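You operate a simulated robot arm through the tools that you are given. There is no shell and no other tool. Be economical: measure what you need, move in short steps, check, and stop when the job is done.

You run a simulated robot arm. Do the job below in one go: nothing can be reset, and whatever is moved stays where it is left.

Task
Swap the brass hex spacer named on the job plate for the steel one.
Fine: turn its pocket to PICK; brass into the grey kit tray, steel into that pocket; then pocket 2 to PICK. Set down upright: what you pick out, steel hex spacer.

Only the result counts: the job must be done as asked and must still hold three seconds after the hand-in. Knocking over, shifting, dropping, spilling or breaking anything else fails it.

Robot
A 6-joint arm with a two-finger parallel gripper, fixed in place. Base frame: the origin is at the foot of the arm, x ahead of it, y to its left, z up; the work surface is at about z = 0. Lengths are in mm, angles in rad, forces in N, time in s.
With the tool pointing down near the work surface it reaches from about 140 to 580 mm from the base axis. Its first joint turns from -1.152 to 1.152 rad. Payload 2.1 kg.
The tool frame sits at the grasp point between the pads (the TCP): z along the fingers, y along the line on which they close. The tips reach 30 mm beyond it. The gripper opens to 94 mm. The fingers are 28 mm wide and 10 mm thick; the gripper's body (50 by 96 mm) begins 55 mm behind the TCP.
Orientation is that of the tool frame in the base frame, as a unit quaternion [x, y, z, w]. With the fingers straight down and closing along the base's y, the tool's x points along the base's -x, its y along +y and its z along -z.

Tools
- The arm moves only by the tool arm_command. Its argument "moves" is one flat list of numbers, 6 for each row, row after row: the shift along the base's x, y, z in mm, then the turn, a rotation vector about the base's x, y, z in rad. In form: [dx, dy, dz, wx, wy, wz, dx, dy, dz, wx, wy, wz, ...]. A call has 1 to 10 rows; each row shifts and turns the commanded pose from where the row before left it. "hand" is the finger opening in mm, from 0 to 94, set as the call begins (left out, the last holds). Each row takes 0.2 s and may step no farther than 50 mm and 0.15 rad from the row before; otherwise, or with a gripper value out of range, the whole call is refused. A pose out of reach is approached as far as the arm can. The call stops where the force on the tool passes 40 N (or 10 N more than at its start, if that is more) or the arm is blocked; 0.2 s more then pass. Each finger travels about 72 mm/s and halts on what it meets, pressing with about 39 N; the grip force reading is that of the motor and also rises with nothing between the fingers. The clock runs only during rows and for 0.2 s after the last one: add rows that do not move to give the fingers time. It gives the time, the measured TCP pose, the force on the tool (base axes), the opening and the grip force at its end, in the units of the frame above (readings bear some noise), with the torque about the TCP (base axes, N m) and any sound that the robot's microphone picked up.
- Cameras (640 x 400 px; columns grow to the right, rows downward): "scene" is fixed at [55.1, -369.2, 484.2]; the picture's right is [0.78, -0.62, 0.00], its down [-0.34, -0.44, -0.83] and it looks along [0.52, 0.65, -0.56] (base axes); focal length 214 px, centre (320, 200). "wrist" rides on the gripper at [76, 14, -103] in the tool frame; the picture's right is [-0.18, 0.98, 0.00], its down [-0.75, -0.14, -0.64] and it looks along [-0.63, -0.12, 0.77] (tool axes); focal length 243 px, centre (320, 200).
- snapshot(camera): a new picture of that camera. It takes no simulated time.
- locate(camera, pixels): for up to 12 pixels [column, row] of the newest picture of that camera ("zoom" is the newest enlarged one), the place [x, y, z] in the base frame of the surface seen there, good to about 3 mm. It takes no simulated time.
- close_up(camera, box): a new picture of the part [left, top, right, bottom] of that camera's present view, enlarged. It takes no simulated time.
- close_job(): hands the job in; it is judged then, once.

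Work in short steps. Measure before you move; look again where a grasp or a placing could have gone wrong, and mend it. You have 80 turns and 46 pictures in all, those below and enlarged ones among them. Open the gripper and draw the arm clear of the work before you hand the job in, unless the task says otherwise; then end with one line.

The tools are called after "Call:" as name(argument=value, ...) on one line, values as JSON. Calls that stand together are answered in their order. arm_command: Moves the arm, as the interface text tells. Its arguments: {"type":"object","properties":{"moves":{"type":"array","items":{"type":"number"}},"hand":{"type":"number"}},"required":["moves"]} The other tools are called the same way: snapshot (camera) takes a picture; locate (camera, pixels) gives the place of the surface under pixels of a picture; close_up (camera, box) takes an enlarged picture of a part of a camera's view; close_job () hands the job in.

At the start:

```text
t: 0.0
eef_pos: [320.9, -52.9, 408.8]
orientation: [0.0, 1.0, 0.0, 0.001]
wrist_force: [-0.4, -0.5, 0.1]
wrist_torque: [0.01, -0.03, 0.0]
gripper_width: 94.2
grip_force: 0.1
```

scene: 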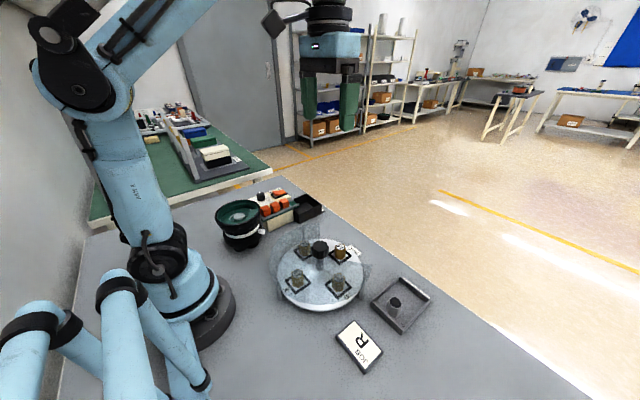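
wrist: 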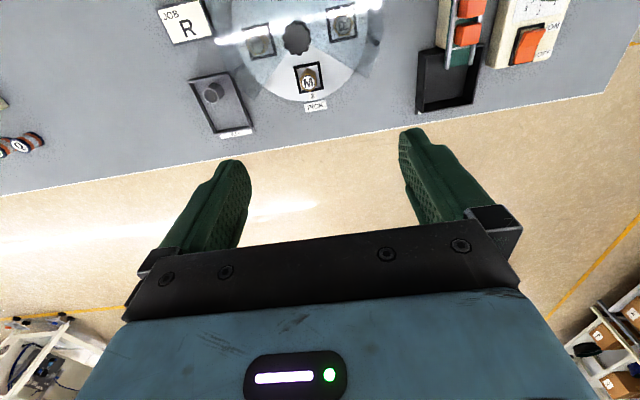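

The job plate reads "R"; a carousel with pockets lies around scene (320,275). I'll enlarge the carousel in both views to see details.

Call:
close_up(camera="scene", box=[260, 220, 380, 320])

Call:
close_up(camera="wrist", box=[150, 0, 400, 150])

Call:
close_up(camera="scene", box=[200, 170, 440, 320])

```text
4.00 times, centred on (320, 270) of scene
```

zoom: 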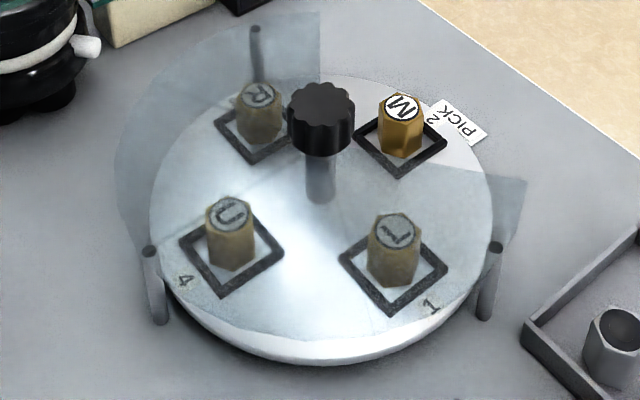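

```text
2.56 times, centred on (275, 75) of wrist
```

zoom: 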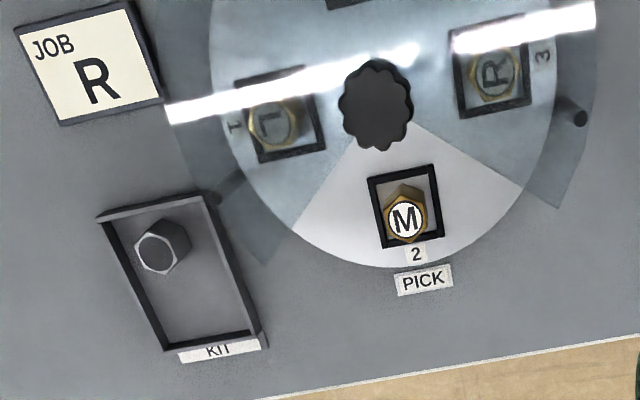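

```text
2.67 times, centred on (320, 245) of scene
```

zoom: 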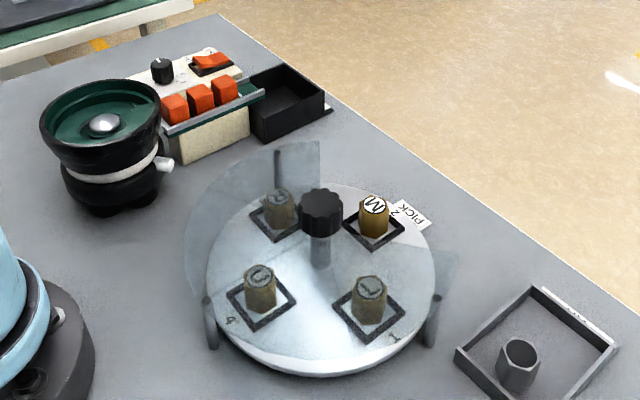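

R sits in pocket 3, on the +y side; PICK is on +x, and a clear guard covers the rest. I'll locate the knob, pockets, parts, tray and guard.

Call:
locate(camera="zoom", pixels=[[321, 200], [307, 228], [335, 228], [376, 204], [373, 235], [278, 196], [260, 272], [370, 284], [518, 348], [210, 302], [436, 298], [277, 150]])

Call:
close_up(camera="scene", box=[360, 265, 440, 335])

```text
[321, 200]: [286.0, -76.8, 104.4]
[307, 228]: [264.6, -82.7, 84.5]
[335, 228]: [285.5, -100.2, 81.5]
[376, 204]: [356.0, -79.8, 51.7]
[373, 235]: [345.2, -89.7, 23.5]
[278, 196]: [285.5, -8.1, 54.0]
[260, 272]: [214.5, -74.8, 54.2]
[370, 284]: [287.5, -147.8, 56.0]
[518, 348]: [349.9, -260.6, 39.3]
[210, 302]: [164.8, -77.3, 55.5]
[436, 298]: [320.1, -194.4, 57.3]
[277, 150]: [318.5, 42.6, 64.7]
```

```text
5.71 times, centred on (400, 300) of scene
```

zoom: 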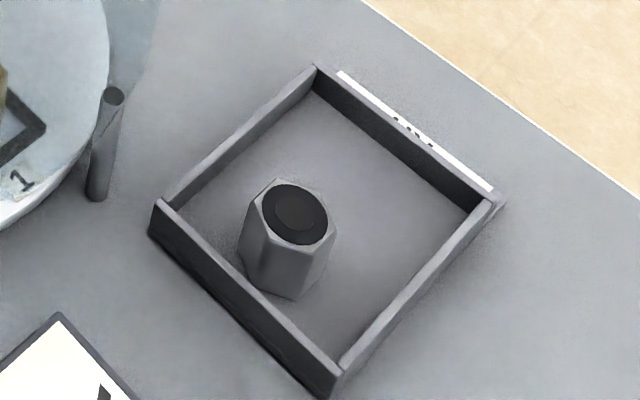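

Now more points: knob edges and pick pocket via wrist, tray corners and steel spacer via zoom.

Call:
locate(camera="zoom", pixels=[[295, 213], [255, 200], [335, 228], [318, 70], [490, 205], [160, 205], [340, 375], [350, 180], [400, 240], [288, 292], [110, 95], [440, 150]])

Call:
locate(camera="wrist", pixels=[[297, 38], [285, 38], [309, 38], [297, 25], [297, 52], [308, 83], [295, 65], [322, 62], [326, 90], [300, 94], [340, 22], [212, 93]])

```text
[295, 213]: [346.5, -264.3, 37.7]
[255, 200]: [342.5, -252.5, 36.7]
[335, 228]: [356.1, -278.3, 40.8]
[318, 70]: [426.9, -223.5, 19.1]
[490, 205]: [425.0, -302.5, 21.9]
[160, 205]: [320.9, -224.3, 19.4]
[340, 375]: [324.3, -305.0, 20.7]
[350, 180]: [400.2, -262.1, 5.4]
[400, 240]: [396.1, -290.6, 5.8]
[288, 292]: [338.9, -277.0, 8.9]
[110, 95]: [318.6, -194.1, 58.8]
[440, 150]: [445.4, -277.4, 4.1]
```

```text
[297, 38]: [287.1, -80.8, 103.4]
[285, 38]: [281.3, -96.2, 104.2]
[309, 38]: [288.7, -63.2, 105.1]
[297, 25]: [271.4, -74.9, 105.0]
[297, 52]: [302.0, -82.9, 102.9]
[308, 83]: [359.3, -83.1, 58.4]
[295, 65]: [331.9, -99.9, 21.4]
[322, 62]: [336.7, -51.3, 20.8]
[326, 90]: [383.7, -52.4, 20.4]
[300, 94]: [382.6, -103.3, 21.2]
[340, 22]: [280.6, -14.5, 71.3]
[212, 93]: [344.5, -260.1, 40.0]
```

I need the guard's height before bringing the fingertips close to it. I'll locate several pixels on the glass in a fresh scene close-up.

Call:
close_up(camera="scene", box=[260, 210, 388, 290])

Call:
locate(camera="scene", pixels=[[275, 228], [316, 213], [319, 216], [367, 254], [370, 262], [362, 285], [275, 300], [283, 260], [300, 240], [330, 280], [320, 262], [345, 268]])

Call:
locate(camera="wrist", pixels=[[260, 40], [240, 35], [330, 18], [365, 10], [362, 78], [252, 98], [290, 55], [315, 50], [240, 75], [230, 20], [377, 45], [295, 8]])

```text
5.00 times, centred on (324, 250) of scene
```

zoom: 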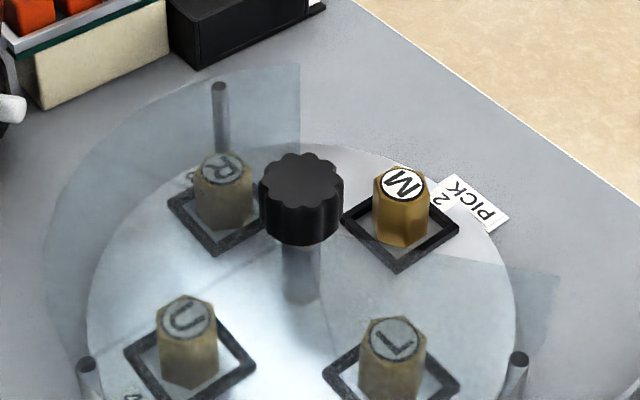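

```text
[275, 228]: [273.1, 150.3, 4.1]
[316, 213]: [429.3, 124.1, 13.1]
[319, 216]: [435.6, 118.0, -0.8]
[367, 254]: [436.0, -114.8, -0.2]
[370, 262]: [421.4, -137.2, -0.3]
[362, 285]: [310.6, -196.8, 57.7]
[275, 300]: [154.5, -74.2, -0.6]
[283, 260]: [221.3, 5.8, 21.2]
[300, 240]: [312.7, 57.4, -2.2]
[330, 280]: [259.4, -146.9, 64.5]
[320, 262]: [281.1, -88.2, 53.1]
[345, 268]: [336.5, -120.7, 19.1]
```

```text
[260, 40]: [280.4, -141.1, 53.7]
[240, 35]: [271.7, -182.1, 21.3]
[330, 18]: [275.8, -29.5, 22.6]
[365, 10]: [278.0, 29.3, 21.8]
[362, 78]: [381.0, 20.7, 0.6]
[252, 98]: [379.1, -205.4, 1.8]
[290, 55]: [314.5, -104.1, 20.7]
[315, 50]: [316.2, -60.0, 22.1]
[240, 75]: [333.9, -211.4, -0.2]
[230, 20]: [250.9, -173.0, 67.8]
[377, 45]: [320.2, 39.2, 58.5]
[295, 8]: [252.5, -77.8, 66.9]
```

The glass sits at z≈60–70, the knob at z≈80–104 centred near (286,-78), pockets on a 70 mm radius, and the open sector at PICK is about ±50°. I move above the knob and pre-turn +45° so that a -90° turn stays centred.

Call:
arm_command(moves=[-5.8, -4.2, -40, 0, 0, 0.131, -5.8, -4.2, -40, 0, 0, 0.131, -5.8, -4.2, -40, 0, 0, 0.131, -5.8, -4.2, -40, 0, 0, 0.131, -5.8, -4.2, -29, 0, 0, 0.131, -5.8, -4.2, -20, 0, 0, 0.13, 0, 0, 0, 0, 0, 0], hand=64)

Call:
snapshot(camera="wrist")

Call:
snapshot(camera="scene")

```text
t: 1.6
eef_pos: [285.8, -77.6, 199.7]
orientation: [-0.384, 0.924, 0.0, 0.001]
wrist_force: [-0.2, 0.6, -0.1]
wrist_torque: [0.0, 0.01, 0.03]
gripper_width: 64.2
grip_force: 0.0
```

```text
38 pictures are left
```

wrist: 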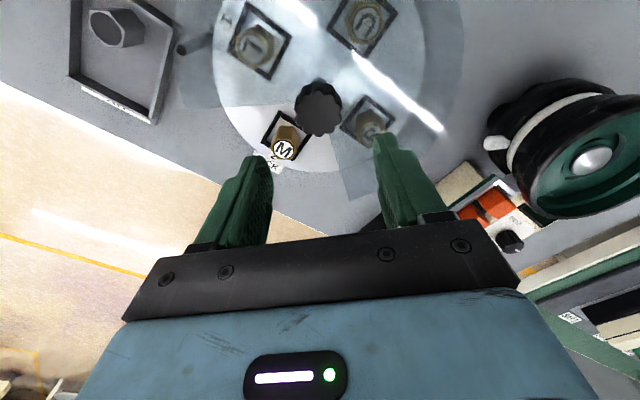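

```text
37 pictures are left
```

scene: 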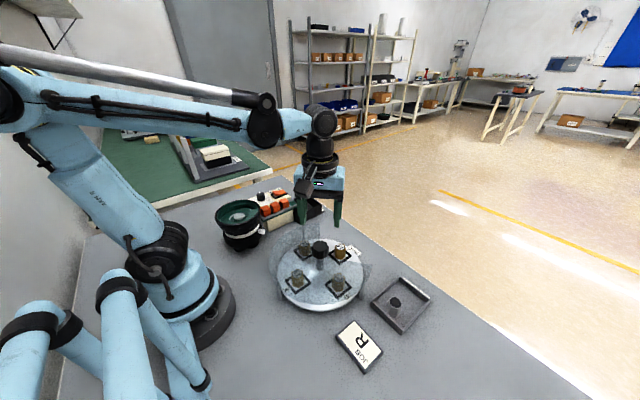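

Hovering over the knob at (286,-78). I check the knob centre and the feeder bowl height before descending.

Call:
locate(camera="wrist", pixels=[[319, 108], [297, 108], [341, 108], [319, 85], [319, 133], [590, 160], [510, 150], [400, 105]])

```text
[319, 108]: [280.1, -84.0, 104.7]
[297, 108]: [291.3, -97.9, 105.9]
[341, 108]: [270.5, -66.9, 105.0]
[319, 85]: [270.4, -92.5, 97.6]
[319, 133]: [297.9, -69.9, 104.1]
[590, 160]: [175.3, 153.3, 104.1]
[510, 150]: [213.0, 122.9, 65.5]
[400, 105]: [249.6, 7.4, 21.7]
```

Knob centre ≈(286,-79), dia ≈37, feeder well away. I descend to z=105 (tips at 75, above the glass), watching for contact.

Call:
arm_command(moves=[0.2, -1.2, -40, 0, 0, 0, 0, 0, -30, 0, 0, 0, 0, 0, -15, 0, 0, 0, 0, 0, -9, 0, 0, 0, 0, 0, 0, 0, 0, 0])

Call:
close_up(camera="scene", box=[260, 180, 388, 260])

```text
t: 2.8
eef_pos: [285.4, -77.6, 105.9]
orientation: [-0.383, 0.924, 0.0, 0.0]
wrist_force: [-0.3, -0.3, -0.9]
wrist_torque: [-0.01, -0.01, 0.0]
gripper_width: 64.1
grip_force: 0.1
```

```text
5.00 times, centred on (324, 220) of scene
```

zoom: 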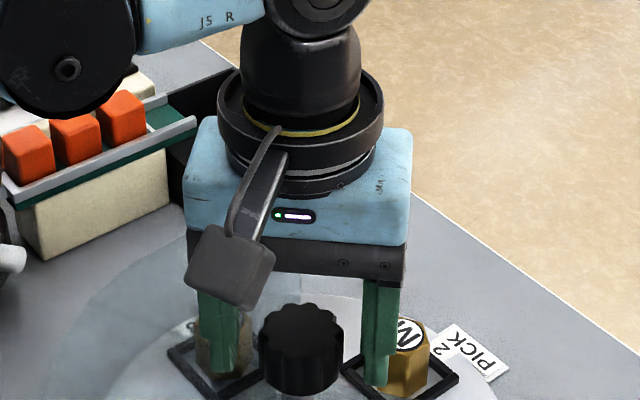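

Fingers straddle the knob freely. I close on it.

Call:
arm_command(moves=[0, 0, 0, 0, 0, 0, 0, 0, 0, 0, 0, 0, 0, 0, 0, 0, 0, 0], hand=10)

```text
t: 3.6
eef_pos: [286.2, -79.3, 106.3]
orientation: [-0.382, 0.924, 0.0, 0.0]
wrist_force: [7.6, -4.9, -12.8]
wrist_torque: [-0.08, 0.03, 0.0]
gripper_width: 41.5
grip_force: 45.1
```

Gripped at 41.5 mm. I turn -45° first and check.

Call:
arm_command(moves=[0.5, -0.5, 0, 0, 0, -0.05, 0, 0, 0, 0, 0, -0.1, 0, 0, 0, 0, 0, -0.1, 0, 0, 0, 0, 0, -0.1, 0, 0, 0, 0, 0, -0.1, 0, 0, 0, 0, 0, -0.1, 0, 0, 0, 0, 0, -0.1, 0, 0, 0, 0, 0, -0.1])

Call:
close_up(camera="scene", box=[260, 210, 388, 310])

```text
t: 5.4
eef_pos: [286.3, -80.4, 105.8]
orientation: [-0.017, 1.0, 0.001, 0.0]
wrist_force: [-20.3, 7.7, -6.7]
wrist_torque: [0.41, -0.67, -0.01]
gripper_width: 41.4
grip_force: 45.2
```

```text
4.00 times, centred on (324, 260) of scene
```

zoom: 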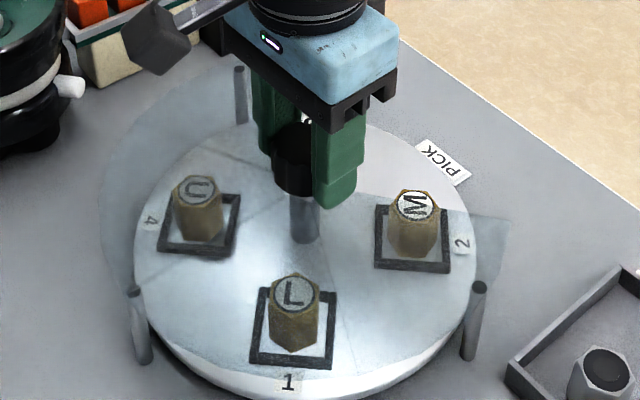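

The table follows (turned ~43°). There's -20 N sideways in x, so I ease -1 mm in x and turn the remaining 0.82 rad.

Call:
arm_command(moves=[-1, 0.5, 0, 0, 0, -0.1, 0, 0, 0, 0, 0, -0.1, 0, 0, 0, 0, 0, -0.1, 0, 0, 0, 0, 0, -0.1, 0, 0, 0, 0, 0, -0.1, 0, 0, 0, 0, 0, -0.1, 0, 0, 0, 0, 0, -0.1, 0, 0, 0, 0, 0, -0.08, 0, 0, 0, 0, 0, -0.04, 0, 0, 0, 0, 0, 0])

Call:
close_up(camera="scene", box=[260, 210, 388, 310])

```text
t: 7.6
eef_pos: [285.8, -80.2, 107.4]
orientation: [0.383, 0.924, -0.001, 0.0]
wrist_force: [-15.7, -22.9, 7.1]
wrist_torque: [0.8, -0.02, 0.05]
gripper_width: 41.8
grip_force: 45.4
```

```text
4.00 times, centred on (324, 260) of scene
```

zoom: 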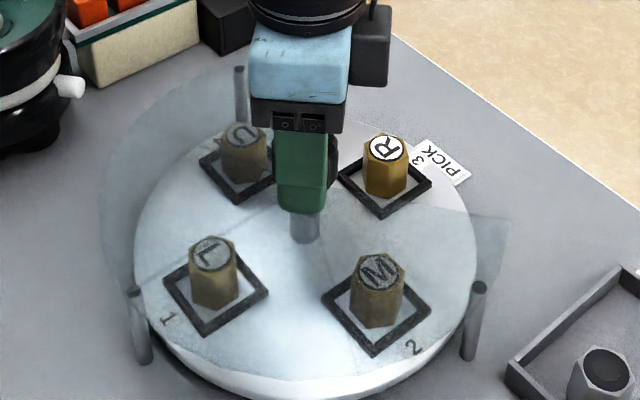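

Pocket 3 (R) is at PICK. Release and rise straight up, then check alignment with the wrist camera.

Call:
arm_command(moves=[0, 0, 0, 0, 0, 0, 0, 0, 0, 0, 0, 0, 0, 0, 10, 0, 0, 0, 0, 0, 30, 0, 0, 0.1, 0, 0, 40, 0, 0, 0.15, 0, 0, 40, 0, 0, 0.15, 0, 0, 20, 0, 0, 0.15, 0, 0, 0, 0, 0, 0.15, 0, 0, 0, 0, 0, 0.085], hand=64)

Call:
snapshot(camera="wrist")

Call:
close_up(camera="scene", box=[280, 220, 376, 310])

```text
t: 9.6
eef_pos: [285.3, -81.3, 247.7]
orientation: [-0.001, 1.0, 0.001, 0.001]
wrist_force: [0.1, -1.1, 0.4]
wrist_torque: [-0.01, -0.01, -0.01]
gripper_width: 64.1
grip_force: 0.0
```

```text
33 pictures are left
```

wrist: 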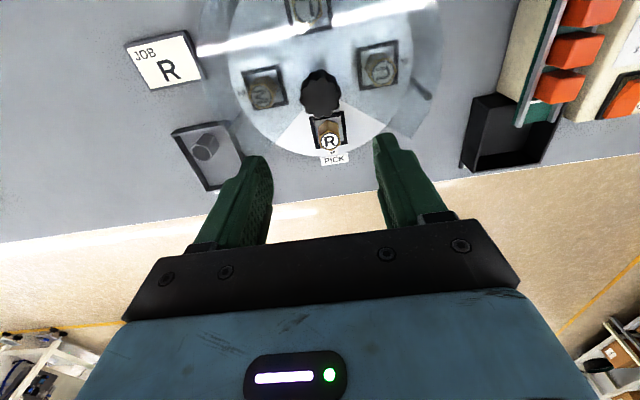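

```text
4.44 times, centred on (328, 265) of scene
```

zoom: 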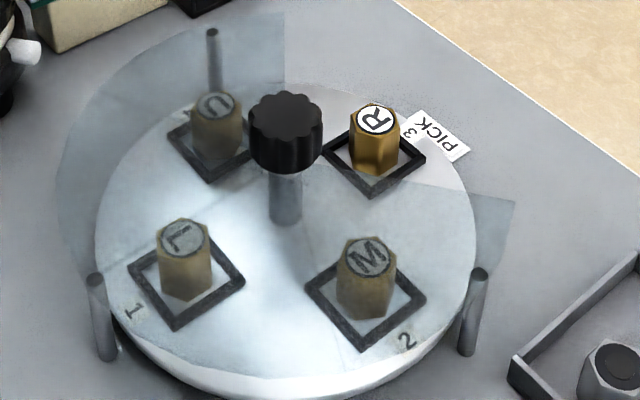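

R is aligned with the PICK label. I'll enlarge the wrist view to measure the R spacer's centre and flats, and the steel one.

Call:
close_up(camera="wrist", box=[290, 90, 370, 170])

Call:
locate(camera="zoom", pixels=[[320, 400], [250, 400], [390, 400], [320, 340], [320, 460], [200, 200], [440, 180], [440, 440], [200, 470]])

Call:
locate(camera="scene", pixels=[[338.5, 232], [334, 231], [344, 233], [338, 241], [342, 257]])

```text
5.00 times, centred on (330, 130) of wrist
```

zoom: 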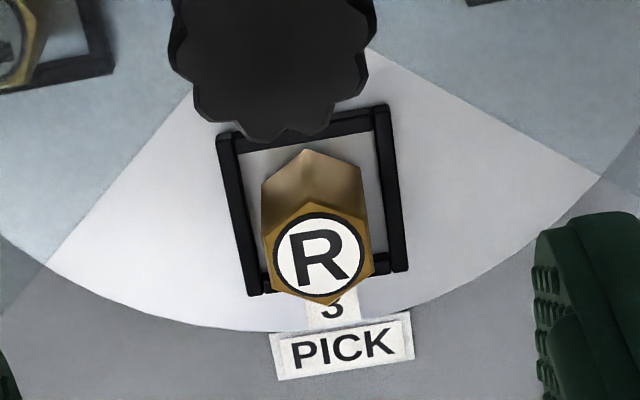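

```text
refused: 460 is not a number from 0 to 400
```

```text
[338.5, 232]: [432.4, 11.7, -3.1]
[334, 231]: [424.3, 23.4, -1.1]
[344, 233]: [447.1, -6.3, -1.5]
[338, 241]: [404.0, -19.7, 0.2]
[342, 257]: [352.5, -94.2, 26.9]
```

The hex has its flats facing ±y, just as wanted. Locating its top edges.

Call:
locate(camera="zoom", pixels=[[318, 254], [270, 258], [368, 248], [315, 205], [326, 299], [226, 140], [382, 110], [400, 262], [258, 290], [310, 180]])

Call:
close_up(camera="wrist", box=[165, 110, 261, 200])

```text
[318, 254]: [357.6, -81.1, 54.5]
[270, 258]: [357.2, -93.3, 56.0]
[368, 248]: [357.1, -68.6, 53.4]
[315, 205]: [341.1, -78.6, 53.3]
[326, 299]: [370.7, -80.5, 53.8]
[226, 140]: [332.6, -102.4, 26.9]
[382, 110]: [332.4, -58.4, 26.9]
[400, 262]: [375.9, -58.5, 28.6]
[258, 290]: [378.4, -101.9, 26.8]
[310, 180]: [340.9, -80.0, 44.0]
```

```text
4.44 times, centred on (213, 155) of wrist
```

zoom: 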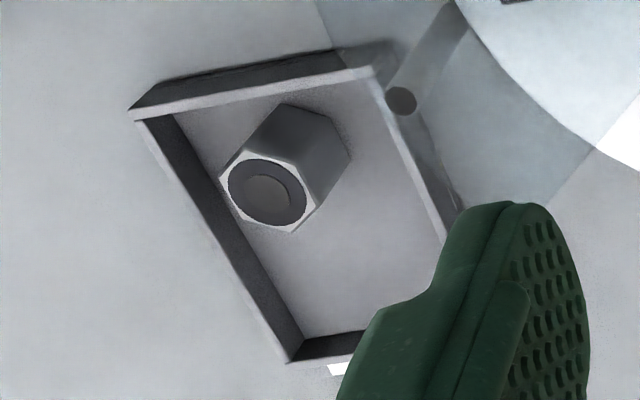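

R spacer centre ≈(357,-81), top z 54, 25 mm across flats, pocket frame top z 27. I move over it and down to z=100, then check.

Call:
arm_command(moves=[36, 0.3, -20, 0, 0, 0, 35.5, 0.3, -40, 0, 0, 0, 0, 0, -40, 0, 0, 0, 0, 0, -35, 0, 0, 0, 0, 0, -13, 0, 0, 0, 0, 0, 0, 0, 0, 0])

Call:
close_up(camera="scene", box=[280, 190, 400, 280])

Call:
snapshot(camera="wrist")

```text
refused: row 2 steps farther than a row can; nothing moved
```

```text
4.44 times, centred on (340, 235) of scene
```

zoom: 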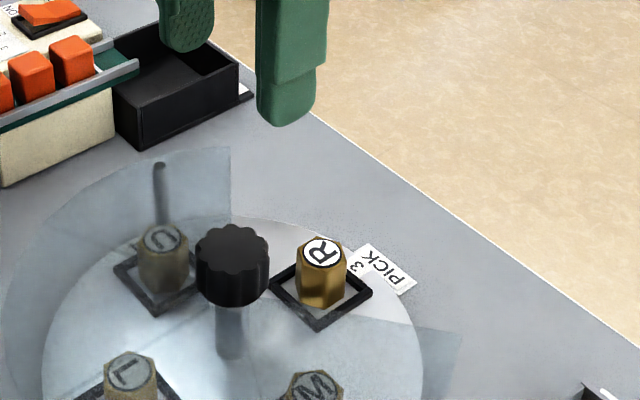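

```text
28 pictures are left
```

wrist: 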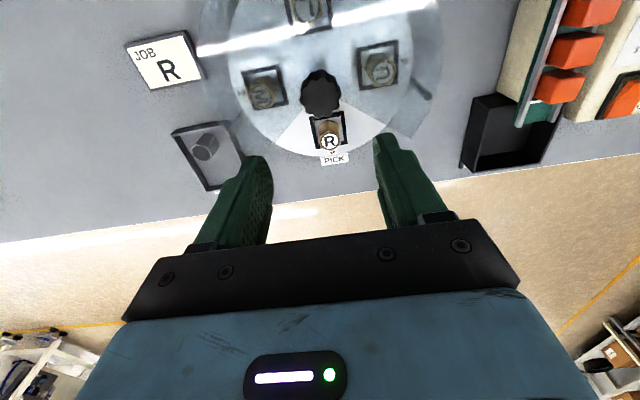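

A row was too long, so nothing moved; same path with smaller rows.

Call:
arm_command(moves=[36, 0.3, -20, 0, 0, 0, 35.5, 0.3, -20, 0, 0, 0, 0, 0, -40, 0, 0, 0, 0, 0, -40, 0, 0, 0, 0, 0, -28, 0, 0, 0, 0, 0, 0, 0, 0, 0])

Call:
close_up(camera="scene", box=[280, 190, 400, 280])

Call:
snapshot(camera="wrist")

```text
t: 11.0
eef_pos: [358.4, -79.5, 98.9]
orientation: [-0.001, 1.0, 0.0, 0.001]
wrist_force: [-0.9, -0.2, 0.1]
wrist_torque: [0.0, -0.01, 0.02]
gripper_width: 64.3
grip_force: 0.0
```

```text
4.44 times, centred on (340, 235) of scene
```

zoom: 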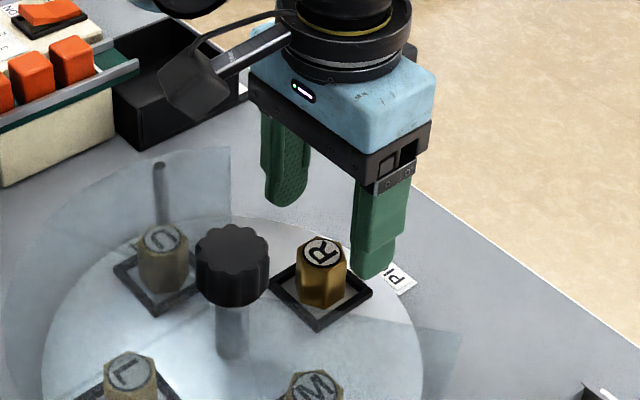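

```text
26 pictures are left
```

wrist: 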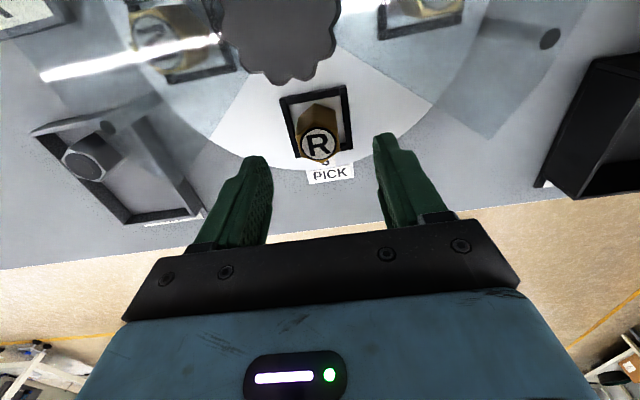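

Tool is at (357,-80). I re-measure the spacer from this closer view (top at about (318,144)).

Call:
locate(camera="wrist", pixels=[[318, 144], [301, 146], [336, 142], [318, 128], [320, 160], [282, 98], [346, 88]])

```text
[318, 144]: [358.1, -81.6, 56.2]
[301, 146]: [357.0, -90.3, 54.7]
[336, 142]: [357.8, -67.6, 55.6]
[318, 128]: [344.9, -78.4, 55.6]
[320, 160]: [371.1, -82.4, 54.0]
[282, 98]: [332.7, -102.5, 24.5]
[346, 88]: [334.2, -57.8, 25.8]
```

Centre ≈(357.5,-80), as commanded. I go down to z≈62 (tips ~32, above the 27 mm frame) and close.

Call:
arm_command(moves=[0, -0.5, -20, 0, 0, 0, 0, 0, -17, 0, 0, 0, 0, 0, 0, 0, 0, 0])

Call:
arm_command(moves=[0, 0, 0, 0, 0, 0, 0, 0, 0, 0, 0, 0, 0, 0, 0, 0, 0, 0, 0, 0, 0, 0, 0, 0], hand=10)

```text
t: 11.8
eef_pos: [358.1, -80.2, 62.1]
orientation: [-0.001, 1.0, 0.001, 0.002]
wrist_force: [-0.8, -0.4, -0.3]
wrist_torque: [0.0, 0.0, 0.03]
gripper_width: 63.8
grip_force: 0.0
```

```text
t: 12.8
eef_pos: [359.1, -80.2, 62.6]
orientation: [-0.001, 1.0, 0.001, 0.001]
wrist_force: [-0.2, 0.6, 0.6]
wrist_torque: [0.01, 0.01, 0.01]
gripper_width: 27.5
grip_force: 38.9
```

Gripped at 27.5 mm. Lift and check that it holds.

Call:
arm_command(moves=[0, 0, 10, 0, 0, 0, 0, 0, 25, 0, 0, 0, 0, 0, 35, 0, 0, 0, 0, 0, 30, 0, 0, 0, 0, 0, 0, 0, 0, 0])

Call:
close_up(camera="scene", box=[280, 160, 440, 320])

```text
t: 14.0
eef_pos: [358.1, -78.8, 160.7]
orientation: [-0.001, 1.0, -0.001, 0.0]
wrist_force: [-0.2, 0.3, -1.1]
wrist_torque: [0.0, 0.0, -0.03]
gripper_width: 27.2
grip_force: 39.2
```

```text
2.50 times, centred on (360, 240) of scene
```

zoom: 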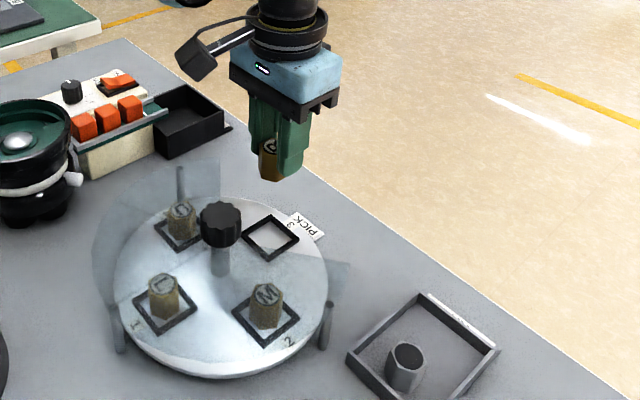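

Spacer held. Carry it over the free end of the tray at (397,-264) and lower to just above the floor.

Call:
arm_command(moves=[9.7, -46, 0, 0, 0, 0, 9.7, -46, 0, 0, 0, 0, 9.7, -46, 0, 0, 0, 0, 9.7, -46.5, 0, 0, 0, 0, 0, 0, -40, 0, 0, 0, 0, 0, -40, 0, 0, 0, 0, 0, -20, 0, 0, 0, 0, 0, 0, 0, 0, 0])

Call:
close_up(camera="scene", box=[350, 230, 450, 330])

```text
t: 15.8
eef_pos: [396.5, -263.7, 57.7]
orientation: [0.0, 1.0, 0.0, 0.001]
wrist_force: [-1.0, -0.5, -0.6]
wrist_torque: [0.0, 0.01, -0.01]
gripper_width: 27.3
grip_force: 38.4
```

```text
4.00 times, centred on (400, 280) of scene
```

zoom: 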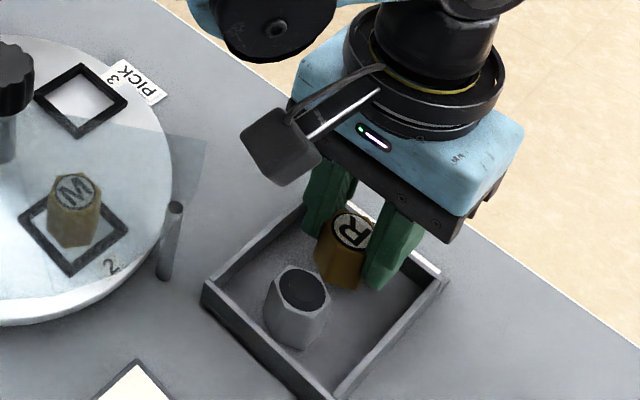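

Positioned well inside the tray. Lower in small steps to feel the floor.

Call:
arm_command(moves=[0, 0, -4, 0, 0, 0, 0, 0, -3, 0, 0, 0, 0, 0, -2, 0, 0, 0, 0, 0, 0, 0, 0, 0])

```text
t: 16.8
eef_pos: [396.7, -264.2, 51.4]
orientation: [-0.001, 1.0, 0.0, 0.001]
wrist_force: [-0.3, 0.2, -1.8]
wrist_torque: [-0.01, 0.0, -0.01]
gripper_width: 27.1
grip_force: 38.5
```

Call:
arm_command(moves=[0, 0, -1.5, 0, 0, 0, 0, 0, 0, 0, 0, 0])

```text
t: 17.4
eef_pos: [396.9, -263.0, 50.4]
orientation: [-0.001, 1.0, 0.0, 0.0]
wrist_force: [-0.1, 1.3, -1.5]
wrist_torque: [0.01, 0.02, 0.03]
gripper_width: 27.3
grip_force: 39.5
```

No contact yet; keep lowering in 1 mm steps.

Call:
arm_command(moves=[0, 0, -1.2, 0, 0, 0, 0, 0, 0, 0, 0, 0])

Call:
arm_command(moves=[0, 0, -1.2, 0, 0, 0, 0, 0, 0, 0, 0, 0])

Call:
close_up(camera="scene", box=[370, 250, 430, 310])

```text
t: 18.0
eef_pos: [397.6, -264.9, 50.3]
orientation: [0.0, 1.0, 0.0, 0.001]
wrist_force: [-0.5, -1.0, -0.4]
wrist_torque: [-0.03, -0.03, 0.01]
gripper_width: 27.2
grip_force: 39.7
```

```text
t: 18.6
eef_pos: [396.3, -265.1, 48.7]
orientation: [0.0, 1.0, 0.0, 0.0]
wrist_force: [0.3, 0.3, 1.2]
wrist_torque: [-0.02, -0.01, 0.01]
gripper_width: 27.1
grip_force: 38.5
```

```text
6.67 times, centred on (400, 280) of scene
```

zoom: 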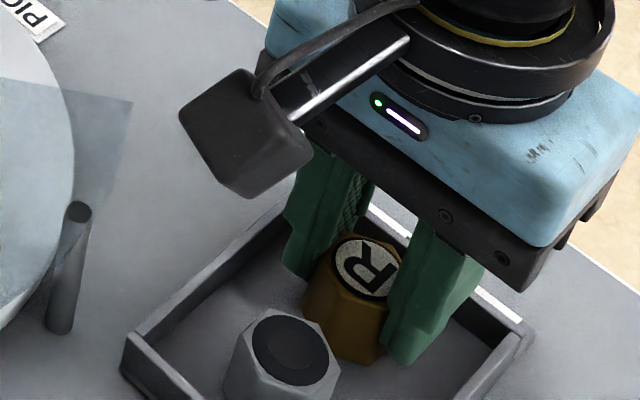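

Call:
arm_command(moves=[0, 0, -1.2, 0, 0, 0, 0, 0, 0, 0, 0, 0])

Call:
arm_command(moves=[0, 0, -1.0, 0, 0, 0, 0, 0, 0, 0, 0, 0])

```text
t: 19.2
eef_pos: [397.2, -264.4, 47.9]
orientation: [0.0, 1.0, -0.001, 0.001]
wrist_force: [-1.1, -0.1, 38.9]
wrist_torque: [0.15, 0.17, -0.01]
gripper_width: 27.3
grip_force: 38.9
```

```text
t: 19.8
eef_pos: [396.2, -264.1, 46.7]
orientation: [-0.001, 1.0, 0.0, 0.001]
wrist_force: [-0.8, 3.8, 39.0]
wrist_torque: [0.04, 0.18, -0.01]
gripper_width: 27.2
grip_force: 38.1
```

The floor is felt (39 N up). Ease up 1 mm to unload, then open to 50 mm and rise.

Call:
arm_command(moves=[0, 0, 1.2, 0, 0, 0, 0, 0, 0, 0, 0, 0])

Call:
arm_command(moves=[0, 0, 0, 0, 0, 0, 0, 0, 0, 0, 0, 0, 0, 0, 15, 0, 0, 0, 0, 0, 30, 0, 0, 0, 0, 0, 40, 0, 0, 0, 0, 0, 40, 0, 0, 0, -20, 0, 10, 0, 0, 0, -20, 0, 0, 0, 0, 0, 0, 0, 0, 0, 0, 0], hand=48)

Call:
snapshot(camera="wrist")

Call:
close_up(camera="scene", box=[360, 260, 450, 340])

```text
t: 20.4
eef_pos: [396.5, -264.7, 47.5]
orientation: [-0.001, 1.0, 0.0, 0.001]
wrist_force: [2.0, 3.8, 10.0]
wrist_torque: [0.03, -0.09, 0.02]
gripper_width: 27.2
grip_force: 39.6
```

```text
t: 22.4
eef_pos: [355.8, -264.3, 181.4]
orientation: [-0.001, 1.0, 0.0, 0.001]
wrist_force: [0.0, -0.3, -0.3]
wrist_torque: [-0.02, 0.02, 0.0]
gripper_width: 47.8
grip_force: 0.1
```

```text
22 pictures are left
```

wrist: 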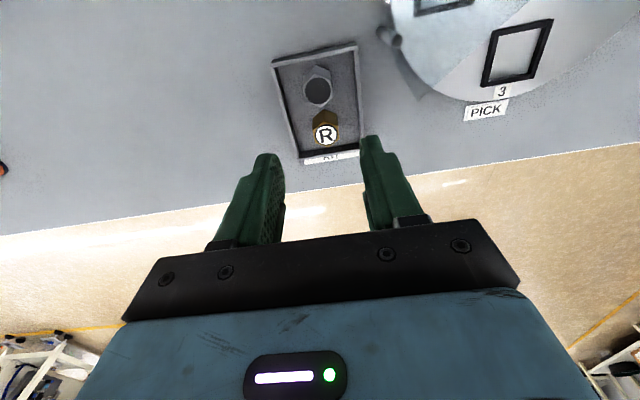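

```text
5.00 times, centred on (405, 300) of scene
```

zoom: 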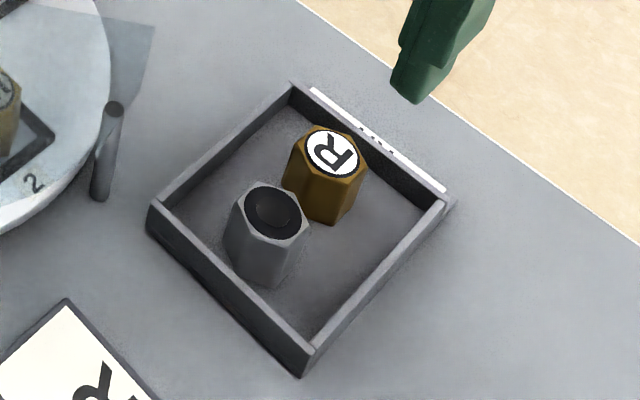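

Brass R stands upright in the tray. Now measure the steel hex (wrist (317,90)) and the orientation of its flats.

Call:
close_up(camera="wrist", box=[270, 40, 366, 170])

Call:
locate(camera="wrist", pixels=[[317, 90], [303, 90], [332, 90], [317, 76], [318, 105], [325, 135], [274, 65], [357, 47], [363, 150], [302, 158], [280, 110], [355, 90]])

```text
3.08 times, centred on (318, 105) of wrist
```

zoom: 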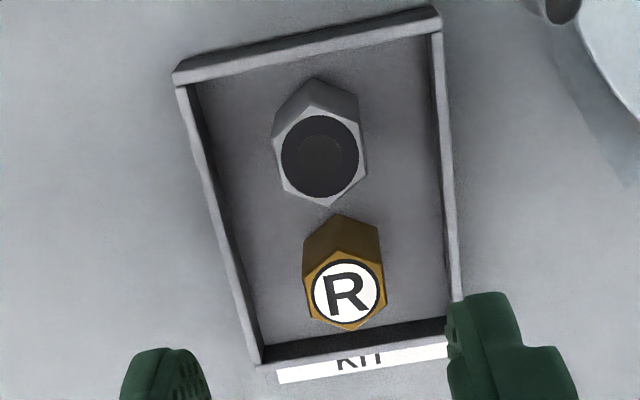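

```text
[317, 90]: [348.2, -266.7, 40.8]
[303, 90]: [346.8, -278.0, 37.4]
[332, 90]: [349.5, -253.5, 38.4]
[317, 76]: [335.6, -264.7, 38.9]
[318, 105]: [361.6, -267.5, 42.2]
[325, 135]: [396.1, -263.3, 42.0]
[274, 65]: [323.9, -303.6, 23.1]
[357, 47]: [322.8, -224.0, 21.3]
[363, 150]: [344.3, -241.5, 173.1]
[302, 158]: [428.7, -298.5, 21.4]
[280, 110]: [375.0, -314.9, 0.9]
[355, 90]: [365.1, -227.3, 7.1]
```

Steel centre ≈(348.5,-265.7), top z 39, flats also facing ±y. I go down to z≈75 with a 40 mm opening and check.

Call:
arm_command(moves=[-8, -1.3, -20, 0, 0, 0, 0, 0, -40, 0, 0, 0, 0, 0, -40, 0, 0, 0, 0, 0, -7, 0, 0, 0, 0, 0, 0, 0, 0, 0], hand=41)

Call:
snapshot(camera="wrist")

Call:
close_up(camera="scene", box=[350, 240, 440, 330])

```text
t: 23.6
eef_pos: [348.1, -264.9, 75.0]
orientation: [-0.001, 1.0, -0.001, 0.0]
wrist_force: [0.3, 0.7, 0.5]
wrist_torque: [-0.02, -0.02, 0.02]
gripper_width: 40.9
grip_force: 0.0
```

```text
19 pictures are left
```

wrist: 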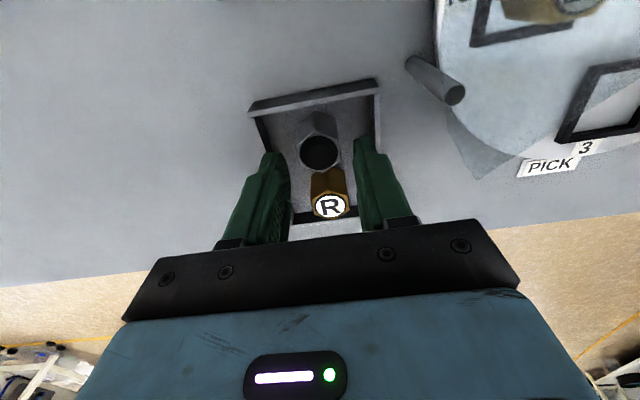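

```text
4.44 times, centred on (395, 285) of scene
```

zoom: 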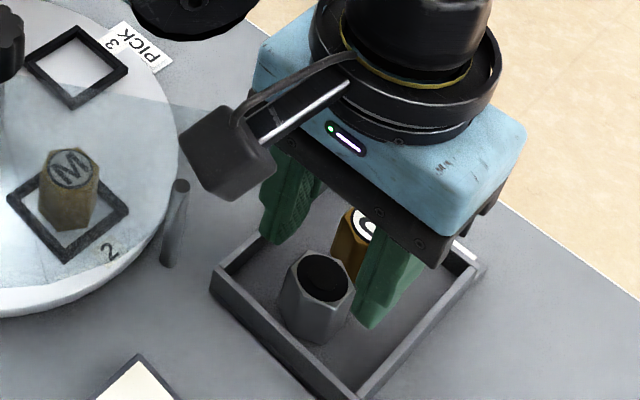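

Verify the steel's location from this closer view before the final descent.

Call:
locate(camera="wrist", pixels=[[319, 153], [301, 154], [338, 152], [319, 136], [320, 170]])

```text
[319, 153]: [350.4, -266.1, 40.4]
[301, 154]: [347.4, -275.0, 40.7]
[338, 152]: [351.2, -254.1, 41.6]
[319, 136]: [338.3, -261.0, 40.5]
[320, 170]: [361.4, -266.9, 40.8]
```

Centred within a millimetre or two (y ≈ -265). Descend to z=50 and close.

Call:
arm_command(moves=[1, 0.5, -15, 0, 0, 0, 0, 0, -10, 0, 0, 0, 0, 0, 0, 0, 0, 0])

Call:
arm_command(moves=[0, 0, 0, 0, 0, 0, 0, 0, 0, 0, 0, 0, 0, 0, 0, 0, 0, 0], hand=10)

```text
t: 24.4
eef_pos: [349.8, -264.4, 50.0]
orientation: [-0.001, 1.0, 0.0, 0.0]
wrist_force: [-0.7, -0.4, 0.1]
wrist_torque: [0.01, 0.0, -0.01]
gripper_width: 40.8
grip_force: 0.1
```

```text
t: 25.2
eef_pos: [350.5, -263.4, 50.7]
orientation: [-0.001, 1.0, 0.0, 0.001]
wrist_force: [-0.6, -0.8, -0.6]
wrist_torque: [0.0, -0.04, -0.01]
gripper_width: 27.1
grip_force: 39.4
```

Gripped. Lift, carry to above pocket 3 at (355.5,-80), stop at z≈120 and check.

Call:
arm_command(moves=[0, 0, 10, 0, 0, 0, 0, 0, 25, 0, 0, 0, 0, 0, 40, 0, 0, 0, 0, 0, 35, 0, 0, 0, 1.5, 46, 0, 0, 0, 0, 1.5, 46, 0, 0, 0, 0, 1.5, 46, 0, 0, 0, 0, 1.5, 46.3, 0, 0, 0, 0, 0, 0, -40, 0, 0, 0, 0, 0, 0, 0, 0, 0])

Call:
snapshot(camera="wrist")

Call:
close_up(camera="scene", box=[290, 180, 390, 280])

```text
t: 27.4
eef_pos: [355.5, -79.9, 119.0]
orientation: [0.0, 1.0, -0.001, 0.001]
wrist_force: [0.9, 0.9, -2.1]
wrist_torque: [-0.04, 0.02, 0.01]
gripper_width: 27.5
grip_force: 39.0
```

```text
17 pictures are left
```

wrist: 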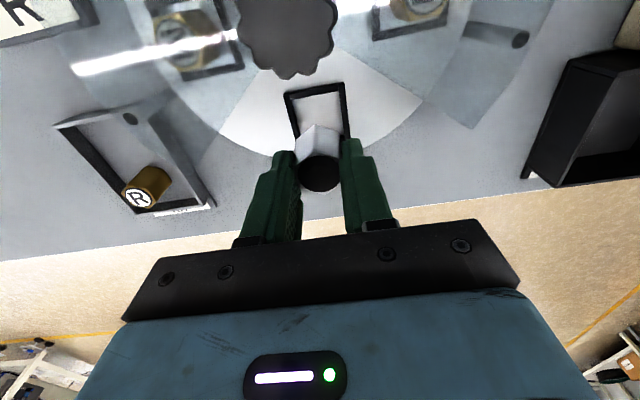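

```text
4.00 times, centred on (340, 230) of scene
```

zoom: 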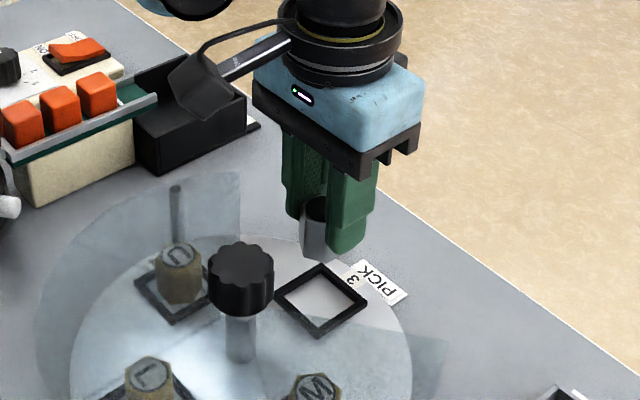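

Held upright. Re-measure the pocket frame corners in the scene zoom: (275,297), (321,263), (368,297), (320,335), and the inner floor.

Call:
locate(camera="zoom", pixels=[[279, 297], [321, 266], [364, 298], [319, 332], [300, 280], [343, 281], [342, 316], [299, 315], [322, 300]])

```text
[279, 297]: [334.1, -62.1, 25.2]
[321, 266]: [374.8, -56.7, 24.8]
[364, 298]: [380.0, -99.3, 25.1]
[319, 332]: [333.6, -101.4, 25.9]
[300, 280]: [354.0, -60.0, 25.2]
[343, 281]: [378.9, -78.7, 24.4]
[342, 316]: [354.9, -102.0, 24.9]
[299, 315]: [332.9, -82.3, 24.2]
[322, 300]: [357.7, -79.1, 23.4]
```

Pocket centre ≈(356,-80.5): good. Contact is expected near z≈65; lower to 68.

Call:
arm_command(moves=[0.3, -0.4, -25, 0, 0, 0, 0, 0, -18, 0, 0, 0, 0, 0, -8, 0, 0, 0, 0, 0, 0, 0, 0, 0])

Call:
arm_command(moves=[0, 0, -1.2, 0, 0, 0, 0, 0, 0, 0, 0, 0])

Call:
arm_command(moves=[0, 0, -1.0, 0, 0, 0, 0, 0, 0, 0, 0, 0])

Call:
close_up(camera="scene", box=[310, 220, 370, 270])

```text
t: 28.4
eef_pos: [356.7, -80.6, 69.1]
orientation: [0.0, 1.0, 0.0, 0.001]
wrist_force: [0.3, 0.8, -0.7]
wrist_torque: [0.0, 0.01, 0.03]
gripper_width: 27.1
grip_force: 38.8
```

```text
t: 29.0
eef_pos: [356.0, -82.2, 68.0]
orientation: [0.0, 1.0, 0.0, 0.002]
wrist_force: [-0.2, -0.5, -0.9]
wrist_torque: [0.02, 0.01, -0.02]
gripper_width: 27.6
grip_force: 38.8
```

```text
t: 29.6
eef_pos: [354.5, -81.8, 67.8]
orientation: [-0.001, 1.0, 0.001, 0.001]
wrist_force: [-0.6, 0.2, -1.1]
wrist_torque: [0.0, 0.02, -0.02]
gripper_width: 27.3
grip_force: 39.0
```

```text
8.00 times, centred on (340, 245) of scene
```

zoom: 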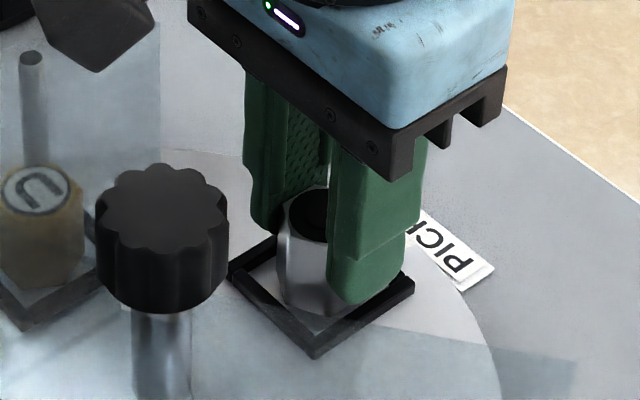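

The spacer is inside the frame, close to the floor. Continue in 1 mm steps.

Call:
arm_command(moves=[0, 0, -0.8, 0, 0, 0, 0, 0, 0, 0, 0, 0])

Call:
arm_command(moves=[0, 0, -0.8, 0, 0, 0, 0, 0, 0, 0, 0, 0])

```text
t: 30.2
eef_pos: [356.3, -81.8, 66.3]
orientation: [-0.001, 1.0, 0.0, 0.001]
wrist_force: [-0.5, -0.1, -1.3]
wrist_torque: [-0.01, 0.01, 0.02]
gripper_width: 27.3
grip_force: 38.9
```

```text
t: 30.8
eef_pos: [356.8, -80.8, 65.4]
orientation: [-0.001, 1.0, 0.0, 0.001]
wrist_force: [0.5, 0.2, 0.7]
wrist_torque: [-0.01, 0.0, 0.03]
gripper_width: 27.5
grip_force: 38.7
```

Call:
arm_command(moves=[0, 0, -0.6, 0, 0, 0, 0, 0, 0, 0, 0, 0])

```text
t: 31.4
eef_pos: [355.8, -80.9, 65.2]
orientation: [0.0, 1.0, 0.0, 0.0]
wrist_force: [-4.6, 0.5, 32.2]
wrist_torque: [-0.03, 0.16, 0.01]
gripper_width: 27.6
grip_force: 38.6
```

Floor felt (32 N). Unload slightly, open, and rise.

Call:
arm_command(moves=[0, 0, 0.5, 0, 0, 0, 0, 0, 0, 0, 0, 0])

Call:
arm_command(moves=[0, 0, 0, 0, 0, 0, 0, 0, 0, 0, 0, 0, 0, 0, 0, 0, 0, 0, 0, 0, 15, 0, 0, 0, 0, 0, 35, 0, 0, 0, 0, 0, 40, 0, 0, 0, 0, 0, 45, 0, 0, 0, 0, 0, 0, 0, 0, 0], hand=64)

Call:
close_up(camera="scene", box=[270, 210, 390, 310])

Call:
snapshot(camera="wrist")

```text
t: 32.0
eef_pos: [356.7, -80.8, 65.9]
orientation: [0.001, 1.0, 0.0, 0.001]
wrist_force: [-2.0, -0.5, 14.8]
wrist_torque: [-0.05, 0.06, 0.06]
gripper_width: 27.2
grip_force: 38.9
```

```text
t: 33.8
eef_pos: [359.9, -81.2, 201.3]
orientation: [0.0, 1.0, 0.001, 0.001]
wrist_force: [0.2, 0.2, -0.4]
wrist_torque: [-0.01, -0.02, 0.02]
gripper_width: 64.2
grip_force: 0.0
```

```text
4.00 times, centred on (330, 260) of scene
```

zoom: 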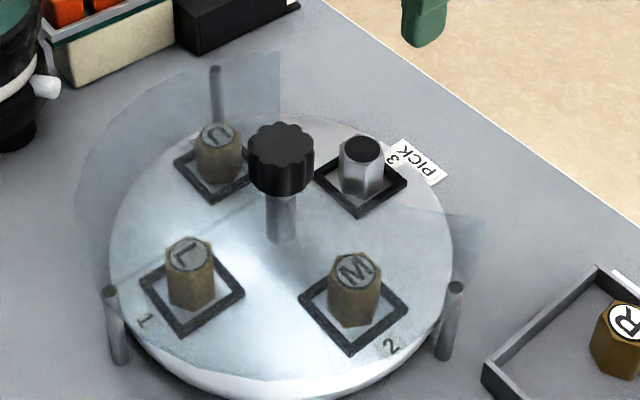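

```text
13 pictures are left
```

wrist: 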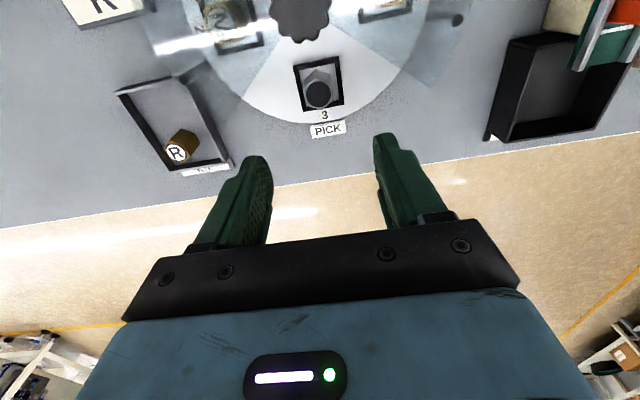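

Steel stands upright in pocket 3. Now back above the knob (285.5,-80.5), pre-turned -45°, ready for a +90° turn.

Call:
arm_command(moves=[-14, 0, 0, 0, 0, -0.131, -14, 0, 0, 0, 0, -0.131, -14, 0, 0, 0, 0, -0.131, -14, 0, 0, 0, 0, -0.131, -14, 0, 0, 0, 0, -0.131, -1, 0, 0, 0, 0, -0.13, 0, 0, 0, 0, 0, 0, 0, 0, 0, 0, 0, 0])

Call:
arm_command(moves=[0, 0, 0, 0, 0, 0])

```text
t: 35.6
eef_pos: [284.2, -81.3, 201.1]
orientation: [0.383, 0.924, -0.001, 0.001]
wrist_force: [-0.3, -0.5, 0.0]
wrist_torque: [-0.02, 0.02, 0.03]
gripper_width: 63.9
grip_force: 0.1
```

```text
t: 36.0
eef_pos: [285.9, -80.2, 200.7]
orientation: [0.382, 0.924, -0.001, 0.001]
wrist_force: [-0.2, -0.1, -0.3]
wrist_torque: [0.01, -0.01, -0.02]
gripper_width: 64.1
grip_force: 0.0
```

On the knob axis. Descend to z≈105.5 and grip.

Call:
arm_command(moves=[0, 0, -40, 0, 0, 0, 0, 0, -30, 0, 0, 0, 0, 0, -15, 0, 0, 0, 0, 0, -10, 0, 0, 0, 0, 0, 0, 0, 0, 0])

Call:
arm_command(moves=[0, 0, 0, 0, 0, 0, 0, 0, 0, 0, 0, 0, 0, 0, 0, 0, 0, 0], hand=10)

```text
t: 37.2
eef_pos: [285.7, -80.3, 105.1]
orientation: [0.381, 0.924, 0.0, 0.001]
wrist_force: [-0.1, -1.2, 0.7]
wrist_torque: [0.02, 0.0, -0.02]
gripper_width: 64.0
grip_force: 0.0
```

```text
t: 38.0
eef_pos: [286.5, -80.2, 106.4]
orientation: [0.382, 0.924, 0.001, 0.001]
wrist_force: [3.1, 0.9, -9.7]
wrist_torque: [-0.25, 0.22, 0.02]
gripper_width: 41.4
grip_force: 45.0
```

Gripped again at 41.4 mm with little side load. Turn +0.75 rad first.

Call:
arm_command(moves=[0, 0, 0, 0, 0, 0.05, 0, 0, 0, 0, 0, 0.1, 0, 0, 0, 0, 0, 0.1, 0, 0, 0, 0, 0, 0.1, 0, 0, 0, 0, 0, 0.1, 0, 0, 0, 0, 0, 0.1, 0, 0, 0, 0, 0, 0.1, 0, 0, 0, 0, 0, 0.1])

Call:
arm_command(moves=[0, 0, 0, 0, 0, 0.1, 0, 0, 0, 0, 0, 0.1, 0, 0, 0, 0, 0, 0.1, 0, 0, 0, 0, 0, 0.1, 0, 0, 0, 0, 0, 0.1, 0, 0, 0, 0, 0, 0.1, 0, 0, 0, 0, 0, 0.1, 0, 0, 0, 0, 0, 0.08, 0, 0, 0, 0, 0, 0.04, 0, 0, 0, 0, 0, 0])

Call:
close_up(camera="scene", box=[260, 210, 388, 310])

```text
t: 38.8
eef_pos: [286.3, -81.2, 106.3]
orientation: [0.276, 0.961, 0.001, 0.0]
wrist_force: [-0.9, 2.3, 7.6]
wrist_torque: [-0.29, -0.21, 0.02]
gripper_width: 41.3
grip_force: 45.1
stopped in row 3: the force on the tool passed its limit at 45 N (the readings are from after the stop); the commanded pose is now the measured one
```

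```text
t: 40.0
eef_pos: [285.4, -79.7, 105.5]
orientation: [0.042, 0.999, 0.003, -0.001]
wrist_force: [-0.3, 1.4, 6.5]
wrist_torque: [-0.32, -0.39, 0.02]
gripper_width: 41.6
grip_force: 45.2
stopped in row 5: the force on the tool passed its limit at 41 N (the readings are from after the stop); the commanded pose is now the measured one
```

```text
4.00 times, centred on (324, 260) of scene
```

zoom: 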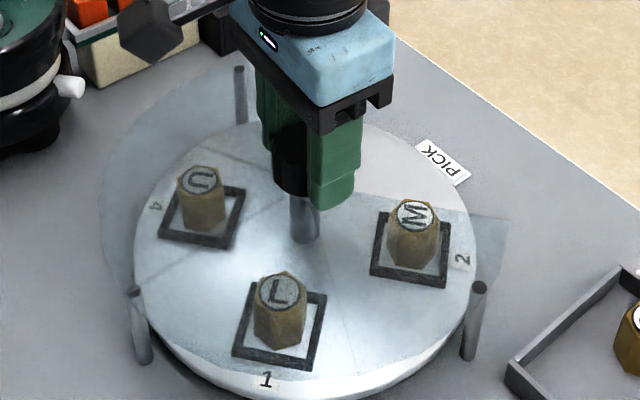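

Side load stops it now and then, but the table follows (~40° done). Remaining ≈0.87 rad; continue in small turns.

Call:
arm_command(moves=[0, 0, 0, 0, 0, 0.08, 0, 0, 0, 0, 0, 0.08, 0, 0, 0, 0, 0, 0.08, 0, 0, 0, 0, 0, 0.08, 0, 0, 0, 0, 0, 0.08])

```text
t: 41.2
eef_pos: [286.5, -79.4, 107.0]
orientation: [-0.156, 0.988, 0.003, -0.001]
wrist_force: [-7.1, 7.0, 24.0]
wrist_torque: [0.01, -0.82, -0.04]
gripper_width: 41.7
grip_force: 45.2
```

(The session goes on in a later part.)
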